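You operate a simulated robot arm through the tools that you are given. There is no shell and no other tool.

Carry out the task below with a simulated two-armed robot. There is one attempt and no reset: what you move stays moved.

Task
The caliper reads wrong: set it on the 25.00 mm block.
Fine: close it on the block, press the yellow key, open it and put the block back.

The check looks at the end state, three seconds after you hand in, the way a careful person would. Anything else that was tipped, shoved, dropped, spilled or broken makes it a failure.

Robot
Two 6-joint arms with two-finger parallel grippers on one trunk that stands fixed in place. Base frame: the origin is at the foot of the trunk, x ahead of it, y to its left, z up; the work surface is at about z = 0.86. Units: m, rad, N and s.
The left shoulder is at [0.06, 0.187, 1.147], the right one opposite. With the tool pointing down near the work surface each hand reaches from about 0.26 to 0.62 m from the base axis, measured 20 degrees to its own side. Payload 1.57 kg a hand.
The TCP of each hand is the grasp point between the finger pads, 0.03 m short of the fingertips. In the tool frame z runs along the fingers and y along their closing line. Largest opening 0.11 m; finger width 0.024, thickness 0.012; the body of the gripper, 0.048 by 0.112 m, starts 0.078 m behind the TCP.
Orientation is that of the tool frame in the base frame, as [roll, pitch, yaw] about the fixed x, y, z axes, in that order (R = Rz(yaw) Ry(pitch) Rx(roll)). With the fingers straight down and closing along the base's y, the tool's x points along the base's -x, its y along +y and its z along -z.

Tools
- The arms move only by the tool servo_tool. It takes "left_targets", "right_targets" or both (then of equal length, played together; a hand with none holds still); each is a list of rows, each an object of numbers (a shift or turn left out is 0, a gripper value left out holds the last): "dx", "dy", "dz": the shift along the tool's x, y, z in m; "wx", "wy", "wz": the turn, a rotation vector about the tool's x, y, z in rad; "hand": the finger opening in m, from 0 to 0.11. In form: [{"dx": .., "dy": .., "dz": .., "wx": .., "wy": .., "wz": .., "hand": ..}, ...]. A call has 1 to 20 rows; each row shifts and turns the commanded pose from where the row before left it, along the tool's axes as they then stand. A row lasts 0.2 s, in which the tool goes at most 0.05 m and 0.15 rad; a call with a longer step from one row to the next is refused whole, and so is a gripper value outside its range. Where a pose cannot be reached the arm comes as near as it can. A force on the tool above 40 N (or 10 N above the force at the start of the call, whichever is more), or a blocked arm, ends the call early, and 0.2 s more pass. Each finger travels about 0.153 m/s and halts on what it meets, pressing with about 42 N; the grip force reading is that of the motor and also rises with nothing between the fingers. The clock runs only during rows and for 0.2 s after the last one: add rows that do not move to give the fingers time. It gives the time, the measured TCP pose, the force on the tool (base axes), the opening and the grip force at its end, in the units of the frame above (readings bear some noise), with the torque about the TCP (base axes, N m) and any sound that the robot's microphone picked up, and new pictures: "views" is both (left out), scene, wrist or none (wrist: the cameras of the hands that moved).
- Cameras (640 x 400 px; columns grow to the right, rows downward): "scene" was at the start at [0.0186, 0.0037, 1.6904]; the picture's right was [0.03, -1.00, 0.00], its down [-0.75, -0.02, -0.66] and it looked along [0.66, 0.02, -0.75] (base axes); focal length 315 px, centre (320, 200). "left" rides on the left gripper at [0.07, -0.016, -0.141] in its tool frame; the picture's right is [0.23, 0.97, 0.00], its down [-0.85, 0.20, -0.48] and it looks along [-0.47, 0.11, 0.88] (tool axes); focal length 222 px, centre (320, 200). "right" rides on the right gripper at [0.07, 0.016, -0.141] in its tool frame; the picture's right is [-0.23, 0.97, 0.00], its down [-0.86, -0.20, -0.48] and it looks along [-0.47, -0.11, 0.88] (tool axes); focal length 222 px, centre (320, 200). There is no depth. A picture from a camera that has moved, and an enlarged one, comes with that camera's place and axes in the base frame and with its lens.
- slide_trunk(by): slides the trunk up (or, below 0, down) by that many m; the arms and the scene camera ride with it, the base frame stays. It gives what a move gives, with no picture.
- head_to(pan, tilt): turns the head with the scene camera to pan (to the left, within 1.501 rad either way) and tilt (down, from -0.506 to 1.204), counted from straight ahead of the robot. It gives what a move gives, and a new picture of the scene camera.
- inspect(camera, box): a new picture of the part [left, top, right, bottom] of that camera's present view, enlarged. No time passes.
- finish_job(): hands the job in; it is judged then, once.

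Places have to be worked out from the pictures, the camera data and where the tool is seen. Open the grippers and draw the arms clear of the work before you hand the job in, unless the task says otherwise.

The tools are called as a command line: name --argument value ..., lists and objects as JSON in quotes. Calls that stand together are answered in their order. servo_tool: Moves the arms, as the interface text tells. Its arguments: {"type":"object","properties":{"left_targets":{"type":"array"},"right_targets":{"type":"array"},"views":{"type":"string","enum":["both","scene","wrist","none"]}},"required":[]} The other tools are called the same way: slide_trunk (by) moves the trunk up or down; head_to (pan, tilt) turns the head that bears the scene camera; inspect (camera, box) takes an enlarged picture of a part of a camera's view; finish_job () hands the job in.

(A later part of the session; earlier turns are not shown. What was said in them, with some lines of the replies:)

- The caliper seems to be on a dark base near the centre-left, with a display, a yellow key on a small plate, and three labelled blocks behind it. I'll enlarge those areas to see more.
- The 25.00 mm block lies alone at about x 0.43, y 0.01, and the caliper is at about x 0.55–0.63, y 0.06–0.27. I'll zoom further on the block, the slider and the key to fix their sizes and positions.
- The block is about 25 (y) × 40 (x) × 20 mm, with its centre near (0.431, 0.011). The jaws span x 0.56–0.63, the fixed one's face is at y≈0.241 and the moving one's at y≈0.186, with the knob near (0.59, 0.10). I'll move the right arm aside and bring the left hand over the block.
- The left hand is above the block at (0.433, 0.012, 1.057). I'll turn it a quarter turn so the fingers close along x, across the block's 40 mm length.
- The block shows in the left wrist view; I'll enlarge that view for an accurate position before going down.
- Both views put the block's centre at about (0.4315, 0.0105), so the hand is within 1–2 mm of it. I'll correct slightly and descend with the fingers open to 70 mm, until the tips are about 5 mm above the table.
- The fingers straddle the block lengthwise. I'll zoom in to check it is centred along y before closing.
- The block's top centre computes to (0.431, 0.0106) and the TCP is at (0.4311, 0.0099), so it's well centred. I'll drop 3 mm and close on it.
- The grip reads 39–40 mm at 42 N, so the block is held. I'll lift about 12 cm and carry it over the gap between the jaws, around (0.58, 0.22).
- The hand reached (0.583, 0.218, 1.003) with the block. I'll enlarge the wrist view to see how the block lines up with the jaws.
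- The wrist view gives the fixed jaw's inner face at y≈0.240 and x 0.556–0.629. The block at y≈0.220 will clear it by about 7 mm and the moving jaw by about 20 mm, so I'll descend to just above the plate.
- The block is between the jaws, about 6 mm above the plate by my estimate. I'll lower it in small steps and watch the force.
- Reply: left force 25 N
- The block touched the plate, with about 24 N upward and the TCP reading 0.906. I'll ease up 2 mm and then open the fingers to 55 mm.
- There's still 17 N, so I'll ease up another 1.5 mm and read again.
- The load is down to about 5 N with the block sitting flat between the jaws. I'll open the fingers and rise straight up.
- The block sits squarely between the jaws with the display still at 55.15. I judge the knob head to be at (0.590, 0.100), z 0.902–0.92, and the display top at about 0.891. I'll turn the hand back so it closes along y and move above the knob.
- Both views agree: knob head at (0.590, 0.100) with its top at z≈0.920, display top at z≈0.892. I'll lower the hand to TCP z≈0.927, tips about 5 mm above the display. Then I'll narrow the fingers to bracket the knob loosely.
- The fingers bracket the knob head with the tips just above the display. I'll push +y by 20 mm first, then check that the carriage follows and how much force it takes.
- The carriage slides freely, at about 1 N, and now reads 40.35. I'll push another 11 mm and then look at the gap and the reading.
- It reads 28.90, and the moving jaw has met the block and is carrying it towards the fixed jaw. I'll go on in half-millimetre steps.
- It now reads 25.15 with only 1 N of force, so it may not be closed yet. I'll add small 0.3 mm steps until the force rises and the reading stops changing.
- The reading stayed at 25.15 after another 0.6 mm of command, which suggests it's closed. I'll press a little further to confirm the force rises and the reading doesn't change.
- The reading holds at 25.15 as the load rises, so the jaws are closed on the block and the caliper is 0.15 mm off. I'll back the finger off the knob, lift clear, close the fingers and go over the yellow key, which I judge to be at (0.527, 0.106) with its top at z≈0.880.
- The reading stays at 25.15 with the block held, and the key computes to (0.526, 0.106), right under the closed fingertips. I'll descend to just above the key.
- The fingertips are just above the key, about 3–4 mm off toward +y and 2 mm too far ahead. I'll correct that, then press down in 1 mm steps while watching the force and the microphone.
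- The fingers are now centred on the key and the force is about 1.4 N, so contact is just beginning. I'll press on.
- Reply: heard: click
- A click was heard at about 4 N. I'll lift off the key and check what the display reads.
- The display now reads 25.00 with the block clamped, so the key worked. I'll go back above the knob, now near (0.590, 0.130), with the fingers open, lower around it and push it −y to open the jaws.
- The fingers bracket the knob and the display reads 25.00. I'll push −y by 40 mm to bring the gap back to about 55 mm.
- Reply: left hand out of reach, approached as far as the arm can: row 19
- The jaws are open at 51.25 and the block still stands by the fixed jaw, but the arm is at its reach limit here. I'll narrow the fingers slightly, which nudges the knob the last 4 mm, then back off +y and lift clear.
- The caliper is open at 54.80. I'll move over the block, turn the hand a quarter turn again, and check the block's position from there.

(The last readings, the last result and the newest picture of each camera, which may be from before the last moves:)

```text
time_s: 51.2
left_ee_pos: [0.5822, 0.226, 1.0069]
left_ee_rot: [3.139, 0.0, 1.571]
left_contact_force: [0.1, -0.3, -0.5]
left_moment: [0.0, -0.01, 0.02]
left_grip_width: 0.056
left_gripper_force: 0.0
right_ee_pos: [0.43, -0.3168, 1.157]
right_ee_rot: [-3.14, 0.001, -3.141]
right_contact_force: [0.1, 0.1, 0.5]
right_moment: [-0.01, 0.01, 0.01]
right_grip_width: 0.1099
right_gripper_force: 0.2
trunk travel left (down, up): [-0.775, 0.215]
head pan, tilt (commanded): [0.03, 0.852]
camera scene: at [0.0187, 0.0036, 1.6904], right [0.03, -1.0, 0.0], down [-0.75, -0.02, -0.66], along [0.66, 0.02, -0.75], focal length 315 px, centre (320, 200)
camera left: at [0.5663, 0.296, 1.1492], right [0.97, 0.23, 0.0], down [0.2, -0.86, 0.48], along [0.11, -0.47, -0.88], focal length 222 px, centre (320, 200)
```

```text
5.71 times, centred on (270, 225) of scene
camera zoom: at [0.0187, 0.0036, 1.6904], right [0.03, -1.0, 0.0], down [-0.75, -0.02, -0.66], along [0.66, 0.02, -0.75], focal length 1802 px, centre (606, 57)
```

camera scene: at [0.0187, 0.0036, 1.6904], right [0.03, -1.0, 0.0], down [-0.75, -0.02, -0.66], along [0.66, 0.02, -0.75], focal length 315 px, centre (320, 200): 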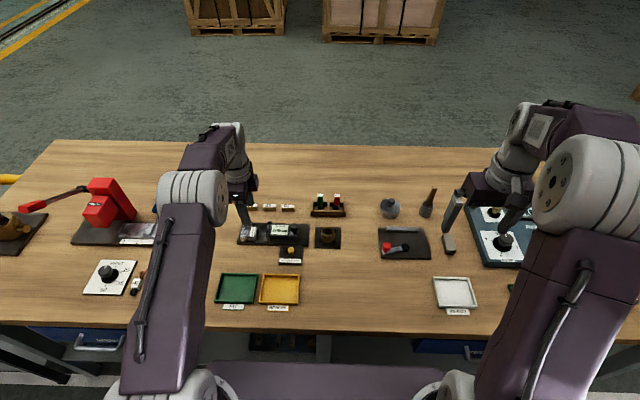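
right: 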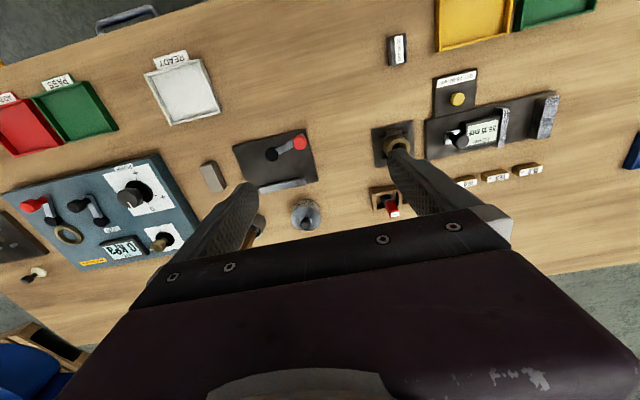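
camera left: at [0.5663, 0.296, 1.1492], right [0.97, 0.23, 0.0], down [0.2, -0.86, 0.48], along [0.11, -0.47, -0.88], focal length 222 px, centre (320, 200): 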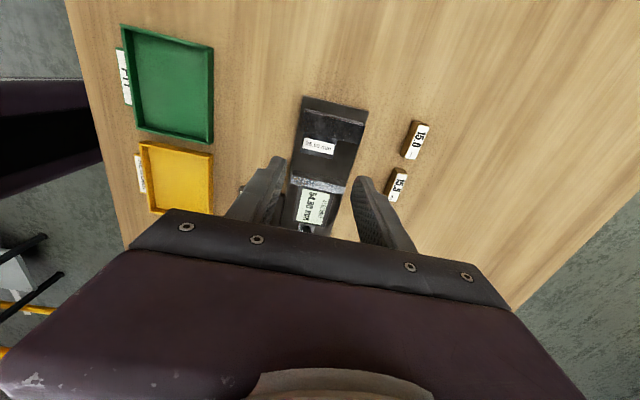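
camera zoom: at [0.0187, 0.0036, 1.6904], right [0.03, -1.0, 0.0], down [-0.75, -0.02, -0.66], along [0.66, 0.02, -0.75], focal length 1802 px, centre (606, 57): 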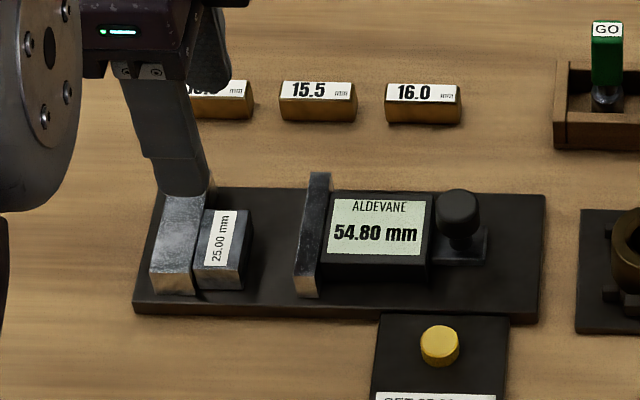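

From this view the block centre is 1.6 mm to +y and 1.5 mm to −x of the TCP, and the fixed jaw face is 14 mm to +y. I'll shift 1 mm to −y so the fingers clear the jaw by about 3 mm, then descend around the block.

servo_tool --left_targets '[{"dx": -0.001, "dy": -0.0015}, {"dz": 0.02}, {"dz": 0.02}, {"dz": 0.02}, {"dz": 0.015}, {"dz": 0.01}, {"dz": 0.008}, {"dz": 0.0045}, {"dz": 0}]' --views "wrist"

inspect --camera "left" --box '[240, 110, 400, 240]'

```text
time_s: 53.2
left_ee_pos: [0.5803, 0.2245, 0.9098]
left_ee_rot: [3.14, 0.001, 1.571]
left_contact_force: [-0.3, -0.5, -0.5]
left_moment: [0.0, 0.0, 0.04]
left_grip_width: 0.0564
left_gripper_force: 0.1
right_ee_pos: [0.431, -0.3165, 1.1572]
right_ee_rot: [3.141, 0.001, -3.141]
right_contact_force: [0.8, 0.5, -0.4]
right_moment: [-0.03, 0.03, 0.02]
right_grip_width: 0.1101
right_gripper_force: 0.1
trunk travel left (down, up): [-0.775, 0.215]
head pan, tilt (commanded): [0.03, 0.852]
camera left: at [0.5645, 0.2953, 1.0519], right [0.97, 0.23, 0.0], down [0.2, -0.85, 0.48], along [0.11, -0.47, -0.88], focal length 222 px, centre (320, 200)
```

left: 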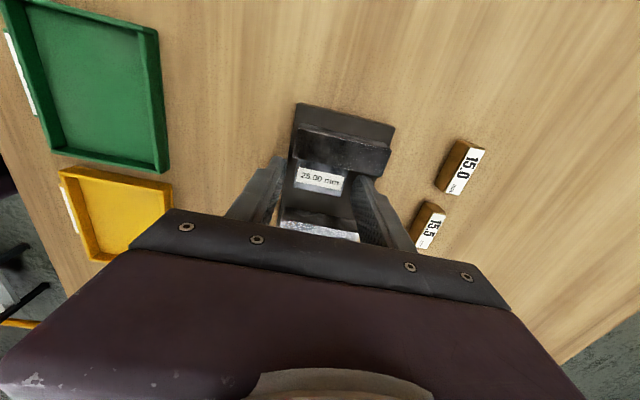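

```text
3.08 times, centred on (320, 175) of left
camera zoom: at [0.5645, 0.2953, 1.0519], right [0.97, 0.23, 0.0], down [0.2, -0.85, 0.48], along [0.11, -0.47, -0.88], focal length 684 px, centre (320, 277)
```

zoom: 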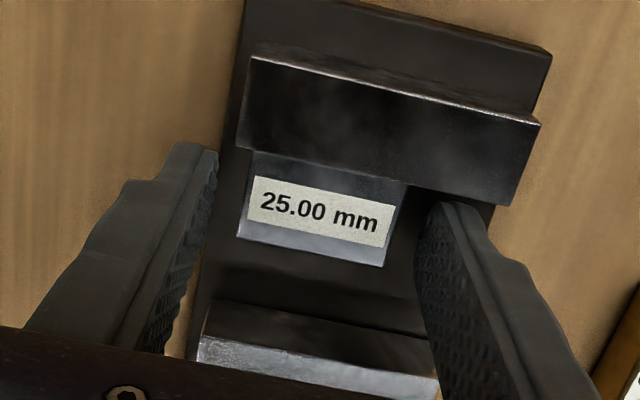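

The fingers straddle the block with no contact on the jaws. I'll lower 1 mm, close on the block and check the grip before lifting.

servo_tool --left_targets '[{"dz": 0.001}, {"hand": 0.046}, {"hand": 0.036}, {"hand": 0.03}, {"hand": 0.03}, {"hand": 0.03}]' --views "wrist"

inspect --camera "left" --box '[240, 110, 400, 240]'

```text
time_s: 54.6
left_ee_pos: [0.5798, 0.2238, 0.9095]
left_ee_rot: [3.141, -0.001, 1.571]
left_contact_force: [-0.2, 0.6, -0.6]
left_moment: [-0.02, 0.03, 0.0]
left_grip_width: 0.0392
left_gripper_force: 41.8
right_ee_pos: [0.431, -0.3177, 1.1572]
right_ee_rot: [-3.14, 0.0, 3.141]
right_contact_force: [1.0, -0.6, 0.1]
right_moment: [-0.01, 0.01, 0.01]
right_grip_width: 0.1103
right_gripper_force: 0.1
trunk travel left (down, up): [-0.775, 0.215]
head pan, tilt (commanded): [0.03, 0.852]
camera left: at [0.5648, 0.2943, 1.0513], right [0.97, 0.23, 0.0], down [0.2, -0.85, 0.48], along [0.11, -0.47, -0.88], focal length 222 px, centre (320, 200)
```

left: 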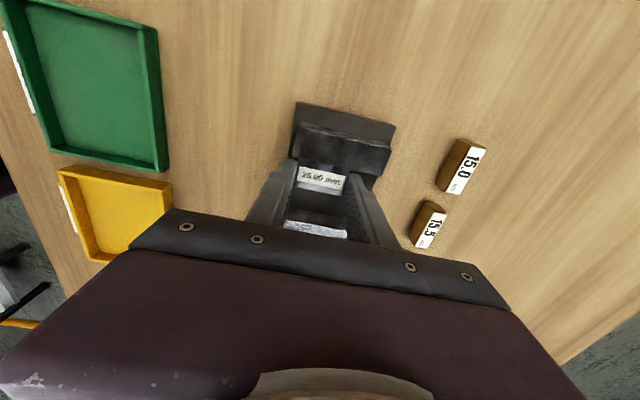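

```text
3.08 times, centred on (320, 175) of left
camera zoom: at [0.5648, 0.2943, 1.0513], right [0.97, 0.23, 0.0], down [0.2, -0.85, 0.48], along [0.11, -0.47, -0.88], focal length 684 px, centre (320, 277)
```

zoom: 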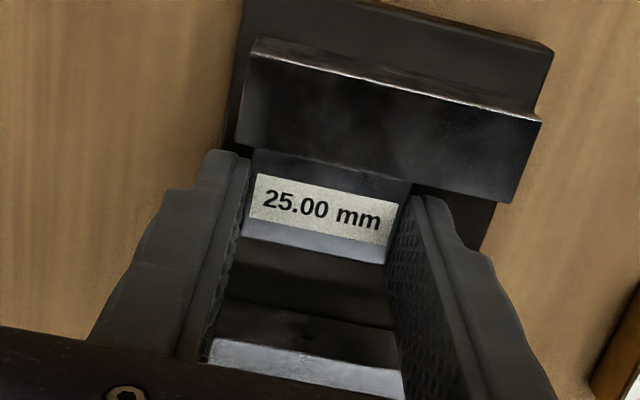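

The grip is 39 mm at 42 N, so the block is held again. I'll lift it straight out of the caliper and carry it back above its original spot.

servo_tool --left_targets '[{"dz": -0.003}, {"dz": -0.005, "dx": -0.001}, {"dz": -0.02}, {"dz": -0.02}, {"dz": -0.025}, {"dz": -0.025}, {"dx": -0.0216, "dy": -0.015}, {"dx": -0.0216, "dy": -0.015}, {"dx": -0.0216, "dy": -0.015}, {"dx": -0.0216, "dy": -0.015}, {"dx": -0.0216, "dy": -0.015}, {"dx": -0.0216, "dy": -0.015}, {"dx": -0.0216, "dy": -0.015}, {"dx": -0.0216, "dy": -0.015}, {"dx": -0.0216, "dy": -0.015}, {"dx": -0.0217, "dy": -0.015}, {"dz": 0}, {"dz": 0}]' --views "both"

inspect --camera "left" --box '[240, 110, 400, 240]'

inspect --camera "scene" --box '[220, 190, 360, 290]'

```text
time_s: 58.4
left_ee_pos: [0.4294, 0.007, 1.0074]
left_ee_rot: [-3.141, 0.0, 1.573]
left_contact_force: [-0.2, 0.0, -1.3]
left_moment: [-0.02, 0.04, -0.03]
left_grip_width: 0.0393
left_gripper_force: 41.7
right_ee_pos: [0.4302, -0.3171, 1.1563]
right_ee_rot: [3.141, 0.0, -3.141]
right_contact_force: [-1.0, 0.3, -0.8]
right_moment: [0.02, 0.0, 0.0]
right_grip_width: 0.1102
right_gripper_force: 0.0
trunk travel left (down, up): [-0.775, 0.215]
head pan, tilt (commanded): [0.03, 0.852]
camera scene: at [0.0189, 0.0038, 1.6904], right [0.03, -1.0, 0.0], down [-0.75, -0.02, -0.66], along [0.66, 0.02, -0.75], focal length 315 px, centre (320, 200)
camera left: at [0.4139, 0.0772, 1.1483], right [0.97, 0.23, 0.0], down [0.2, -0.85, 0.48], along [0.11, -0.47, -0.88], focal length 222 px, centre (320, 200)
```

scene: 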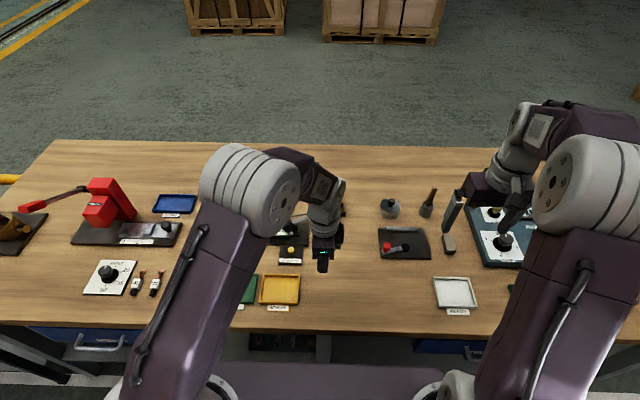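
left: 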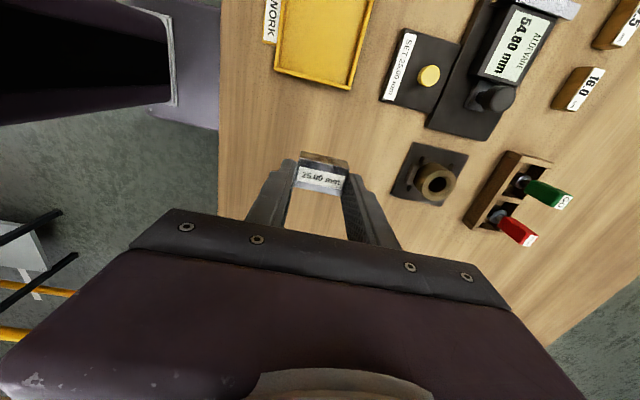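

```text
3.08 times, centred on (320, 175) of left
camera zoom: at [0.4139, 0.0772, 1.1483], right [0.97, 0.23, 0.0], down [0.2, -0.85, 0.48], along [0.11, -0.47, -0.88], focal length 684 px, centre (320, 277)
```

zoom: 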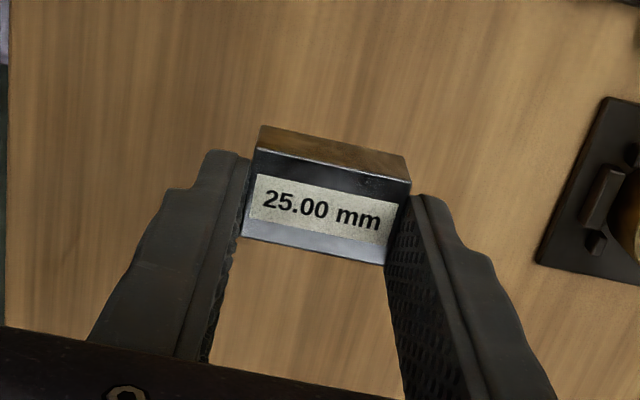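

```text
4.00 times, centred on (290, 240) of scene
camera zoom: at [0.0189, 0.0038, 1.6904], right [0.03, -1.0, 0.0], down [-0.75, -0.02, -0.66], along [0.66, 0.02, -0.75], focal length 1262 px, centre (440, 40)
```

zoom: 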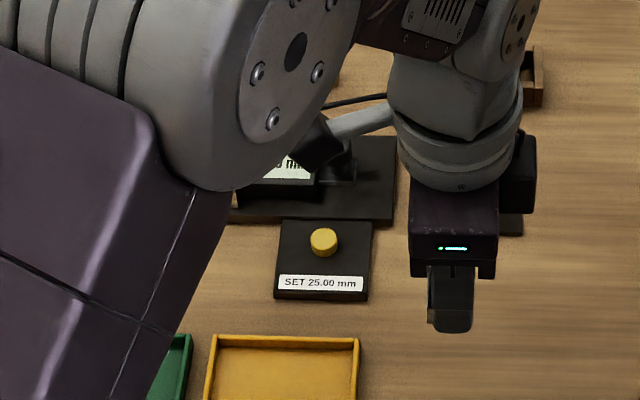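

The block hangs level and sits about 4 mm toward +y in the grip. The hand is over the original place, measured at (0.429, 0.007). I'll correct 1 mm to −y and descend to a few millimetres above the table.

servo_tool --left_targets '[{"dx": -0.001, "dy": 0.0005}, {"dz": 0.02}, {"dz": 0.02}, {"dz": 0.02}, {"dz": 0.02}, {"dz": 0.015}, {"dz": 0.008}, {"dz": 0.0035}, {"dz": 0}]' --views "wrist"

inspect --camera "left" --box '[230, 140, 410, 252]'

inspect --camera "scene" --box '[302, 264, 342, 298]'

```text
time_s: 60.4
left_ee_pos: [0.4312, 0.0069, 0.9005]
left_ee_rot: [3.141, 0.0, 1.571]
left_contact_force: [0.3, 0.2, -1.7]
left_moment: [0.0, 0.0, -0.01]
left_grip_width: 0.0395
left_gripper_force: 42.0
right_ee_pos: [0.4306, -0.3174, 1.1573]
right_ee_rot: [-3.14, 0.001, -3.141]
right_contact_force: [0.4, -0.5, 0.2]
right_moment: [0.0, 0.02, 0.0]
right_grip_width: 0.1095
right_gripper_force: 0.1
trunk travel left (down, up): [-0.775, 0.215]
head pan, tilt (commanded): [0.03, 0.852]
camera left: at [0.4152, 0.0771, 1.0423], right [0.97, 0.23, 0.0], down [0.2, -0.85, 0.48], along [0.11, -0.47, -0.88], focal length 222 px, centre (320, 200)
```

left: 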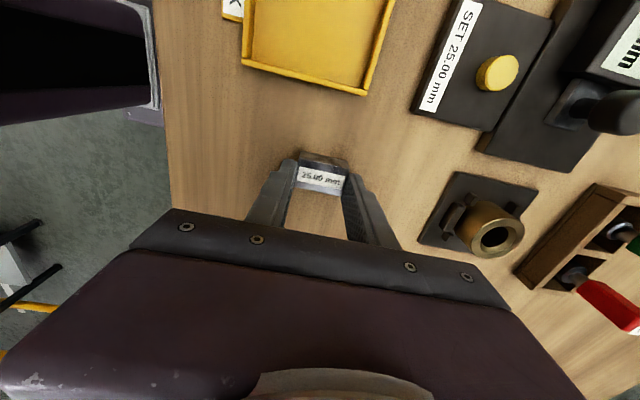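

```text
3.56 times, centred on (320, 196) of left
camera zoom: at [0.4152, 0.0771, 1.0423], right [0.97, 0.23, 0.0], down [0.2, -0.85, 0.48], along [0.11, -0.47, -0.88], focal length 790 px, centre (320, 214)
```

zoom: 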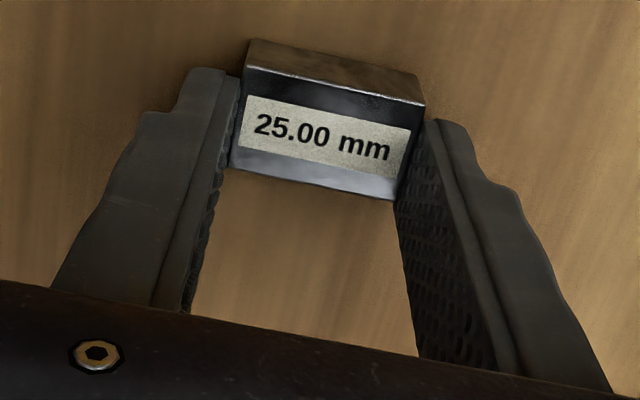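

```text
11.76 times, centred on (322, 281) of scene
camera zoom: at [0.0188, 0.0036, 1.6904], right [0.03, -1.0, 0.0], down [-0.75, -0.02, -0.66], along [0.66, 0.02, -0.75], focal length 3710 px, centre (296, -753)
```

zoom: 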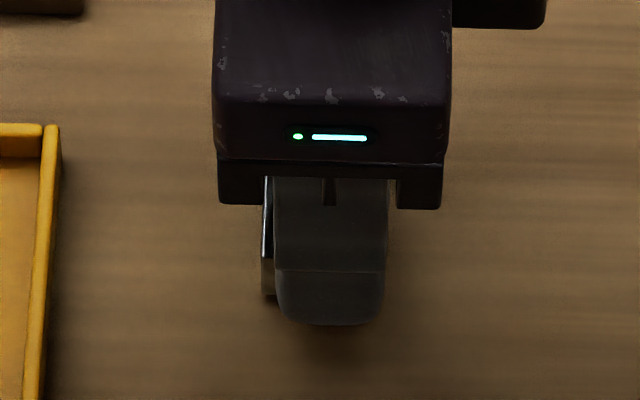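

In the scene view the block's left edge lines up with its original edge to within about half a millimetre. I'll lower in 1 mm steps until it touches the table.

servo_tool --left_targets '[{"dz": 0.001}, {"dz": 0.001}, {"dz": 0.001}, {"dz": 0.001}, {"dz": 0}]' --views "none"

```text
time_s: 61.6
left_ee_pos: [0.4303, 0.0061, 0.8985]
left_ee_rot: [3.139, 0.001, 1.571]
left_contact_force: [-0.6, 0.8, 4.5]
left_moment: [0.04, 0.12, 0.0]
left_grip_width: 0.0392
left_gripper_force: 42.5
right_ee_pos: [0.4296, -0.3164, 1.1571]
right_ee_rot: [-3.14, 0.0, 3.141]
right_contact_force: [0.5, -0.3, -0.4]
right_moment: [-0.02, 0.0, 0.02]
right_grip_width: 0.1102
right_gripper_force: 0.1
trunk travel left (down, up): [-0.775, 0.215]
head pan, tilt (commanded): [0.03, 0.852]
```

The block has touched down, with 4.5 N upward. I'll release it and rise straight up.

servo_tool --left_targets '[{"hand": 0.045}, {"hand": 0.056}, {"hand": 0.06}, {"dz": -0.005}, {"dz": -0.015}, {"dz": -0.025}, {"dz": -0.035}, {"dz": -0.035}, {"dz": -0.035}, {"dz": 0}]' --views "both"

inspect --camera "scene" --box '[302, 264, 342, 298]'

inspect --camera "left" --box '[280, 110, 360, 160]'

```text
time_s: 63.8
left_ee_pos: [0.4317, 0.0057, 1.0497]
left_ee_rot: [-3.141, 0.0, 1.571]
left_contact_force: [0.0, 0.5, 0.7]
left_moment: [0.03, 0.04, 0.01]
left_grip_width: 0.0602
left_gripper_force: 0.1
right_ee_pos: [0.4308, -0.3167, 1.1555]
right_ee_rot: [3.141, -0.001, -3.142]
right_contact_force: [-0.1, 1.2, -0.5]
right_moment: [0.02, 0.0, -0.03]
right_grip_width: 0.11
right_gripper_force: 0.1
trunk travel left (down, up): [-0.775, 0.215]
head pan, tilt (commanded): [0.03, 0.852]
camera scene: at [0.0191, 0.0035, 1.6904], right [0.03, -1.0, 0.0], down [-0.75, -0.02, -0.66], along [0.66, 0.02, -0.75], focal length 315 px, centre (320, 200)
camera left: at [0.4168, 0.0771, 1.1909], right [0.97, 0.23, 0.0], down [0.2, -0.85, 0.48], along [0.11, -0.47, -0.88], focal length 222 px, centre (320, 200)
```

scene: 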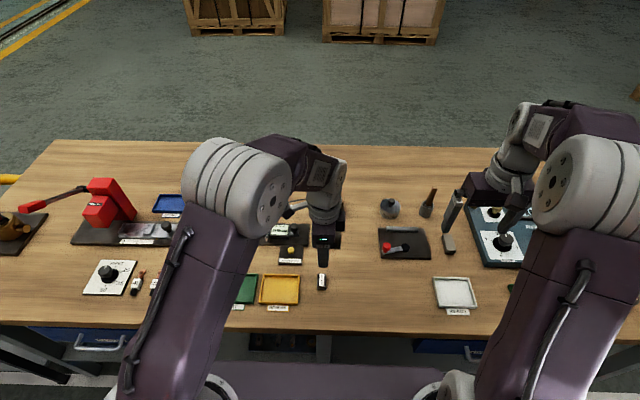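
left: 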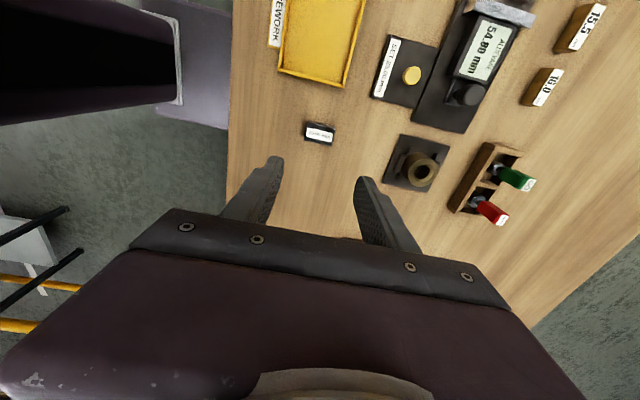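

```text
11.76 times, centred on (322, 281) of scene
camera zoom: at [0.0191, 0.0035, 1.6904], right [0.03, -1.0, 0.0], down [-0.75, -0.02, -0.66], along [0.66, 0.02, -0.75], focal length 3710 px, centre (296, -753)
```

zoom: 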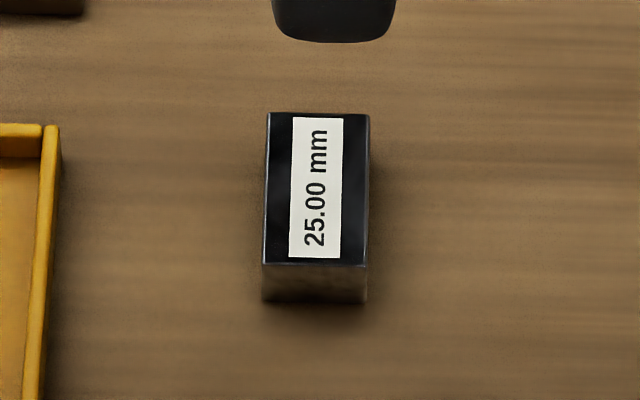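

```text
8.00 times, centred on (320, 135) of left
camera zoom: at [0.4168, 0.0771, 1.1909], right [0.97, 0.23, 0.0], down [0.2, -0.85, 0.48], along [0.11, -0.47, -0.88], focal length 1777 px, centre (320, 720)
```

zoom: 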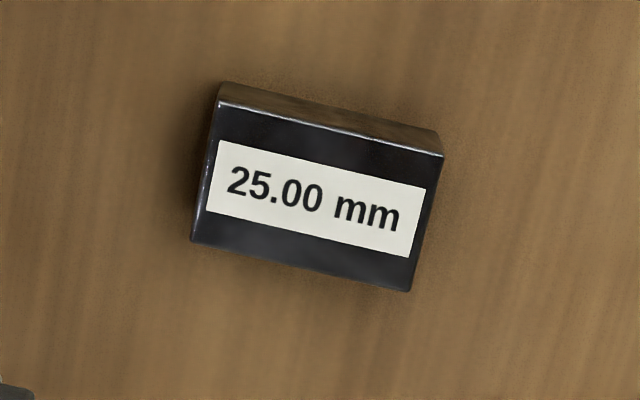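

The block sits in its original pose to within about 0.3 mm. I'll raise the left arm, move it back to its start and turn the wrist back, with the gripper open.

servo_tool --left_targets '[{"dz": -0.03}, {"dz": -0.03}, {"dz": -0.03}, {"dx": 0.0287, "dy": -0.0012}, {"dx": 0.0287, "dy": -0.0012}, {"dx": 0.0287, "dy": -0.0012}, {"dx": 0.0287, "dy": -0.0012}, {"dx": 0.0287, "dy": -0.0012}, {"dx": 0.0287, "dy": -0.0012}, {"dx": 0.0287, "dy": -0.0012}, {"dx": 0.0287, "dy": -0.0012}, {"dx": 0.0287, "dy": -0.0012}, {"dx": 0.0287, "dy": -0.0012}, {"dz": 0}]' --views "none"

servo_tool --left_targets '[{"wz": -0.1428}, {"wz": -0.1428}, {"wz": -0.1428}, {"wz": -0.1428}, {"wz": -0.1428}, {"wz": -0.1428}, {"wz": -0.1428}, {"wz": -0.1428}, {"wz": -0.1428}, {"wz": -0.1428}, {"wz": -0.1428, "hand": 0.11}, {"wz": 0}, {"wz": 0}]' --views "both"

inspect --camera "scene" --box '[220, 185, 360, 300]'

```text
time_s: 66.8
left_ee_pos: [0.4155, 0.2935, 1.1375]
left_ee_rot: [3.141, 0.0, 1.571]
left_contact_force: [-0.6, -0.4, -0.5]
left_moment: [0.01, 0.0, 0.0]
left_grip_width: 0.0597
left_gripper_force: 0.1
right_ee_pos: [0.4294, -0.318, 1.1572]
right_ee_rot: [3.141, 0.0, -3.141]
right_contact_force: [-1.0, 0.3, -0.1]
right_moment: [0.02, 0.06, 0.07]
right_grip_width: 0.1102
right_gripper_force: 0.1
trunk travel left (down, up): [-0.775, 0.215]
head pan, tilt (commanded): [0.03, 0.852]
```

```text
time_s: 69.6
left_ee_pos: [0.4176, 0.2932, 1.1364]
left_ee_rot: [3.14, 0.0, -3.14]
left_contact_force: [-0.5, -0.9, 0.2]
left_moment: [0.02, 0.0, -0.01]
left_grip_width: 0.11
left_gripper_force: 0.1
right_ee_pos: [0.4309, -0.3158, 1.1568]
right_ee_rot: [-3.141, 0.0, 3.141]
right_contact_force: [0.2, -0.2, -0.5]
right_moment: [0.0, 0.01, -0.02]
right_grip_width: 0.1097
right_gripper_force: 0.1
trunk travel left (down, up): [-0.775, 0.215]
head pan, tilt (commanded): [0.03, 0.852]
camera scene: at [0.0186, 0.0037, 1.6904], right [0.03, -1.0, 0.0], down [-0.75, -0.02, -0.66], along [0.66, 0.02, -0.75], focal length 315 px, centre (320, 200)
camera left: at [0.3491, 0.2777, 1.2784], right [-0.23, 0.97, 0.0], down [0.85, 0.2, 0.48], along [0.47, 0.11, -0.88], focal length 222 px, centre (320, 200)
```

scene: 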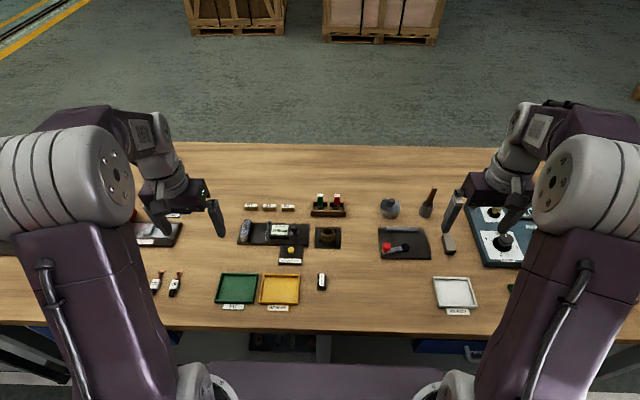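
left: 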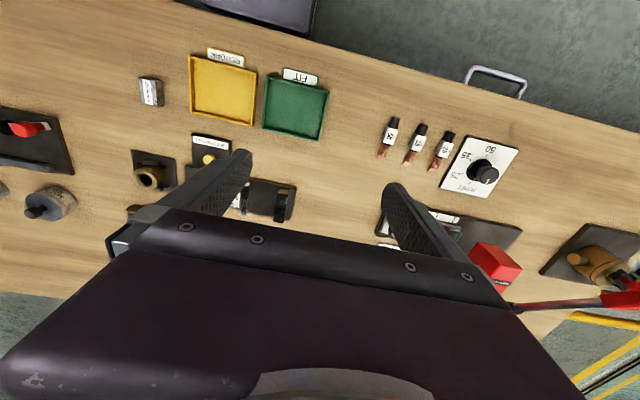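

```text
3.48 times, centred on (290, 242) of scene
camera zoom: at [0.0186, 0.0037, 1.6904], right [0.03, -1.0, 0.0], down [-0.75, -0.02, -0.66], along [0.66, 0.02, -0.75], focal length 1097 px, centre (424, 52)
```

zoom: 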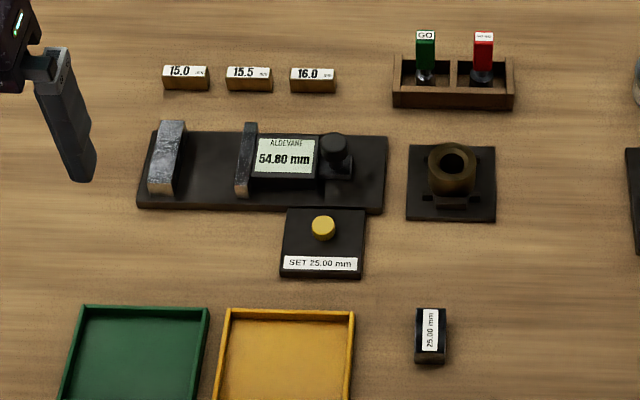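

The caliper is open and reads 54.80, which agrees with a zero set on the 25.00 mm block. The block is back in place, everything else looks undisturbed, and both grippers are open and clear. I'm handing in the job.

finish_job

```text
The job is handed in.
```

The caliper is set on the 25.00 mm block, and I've handed the job in; no verdict has come back yet.

- **Setting:** Closed on the block, the caliper read 25.15 mm, so it was 0.15 mm off. I pressed the yellow key once and heard a click, and the display changed to 25.00 mm.
- **Caliper now:** It is open again and reads 54.80 mm.
- **Block:** It is back where it started, within about 0.3 mm by the scene camera.
- **Everything else:** The last pictures show nothing else moved. Both grippers are open and the arms are clear of the work.
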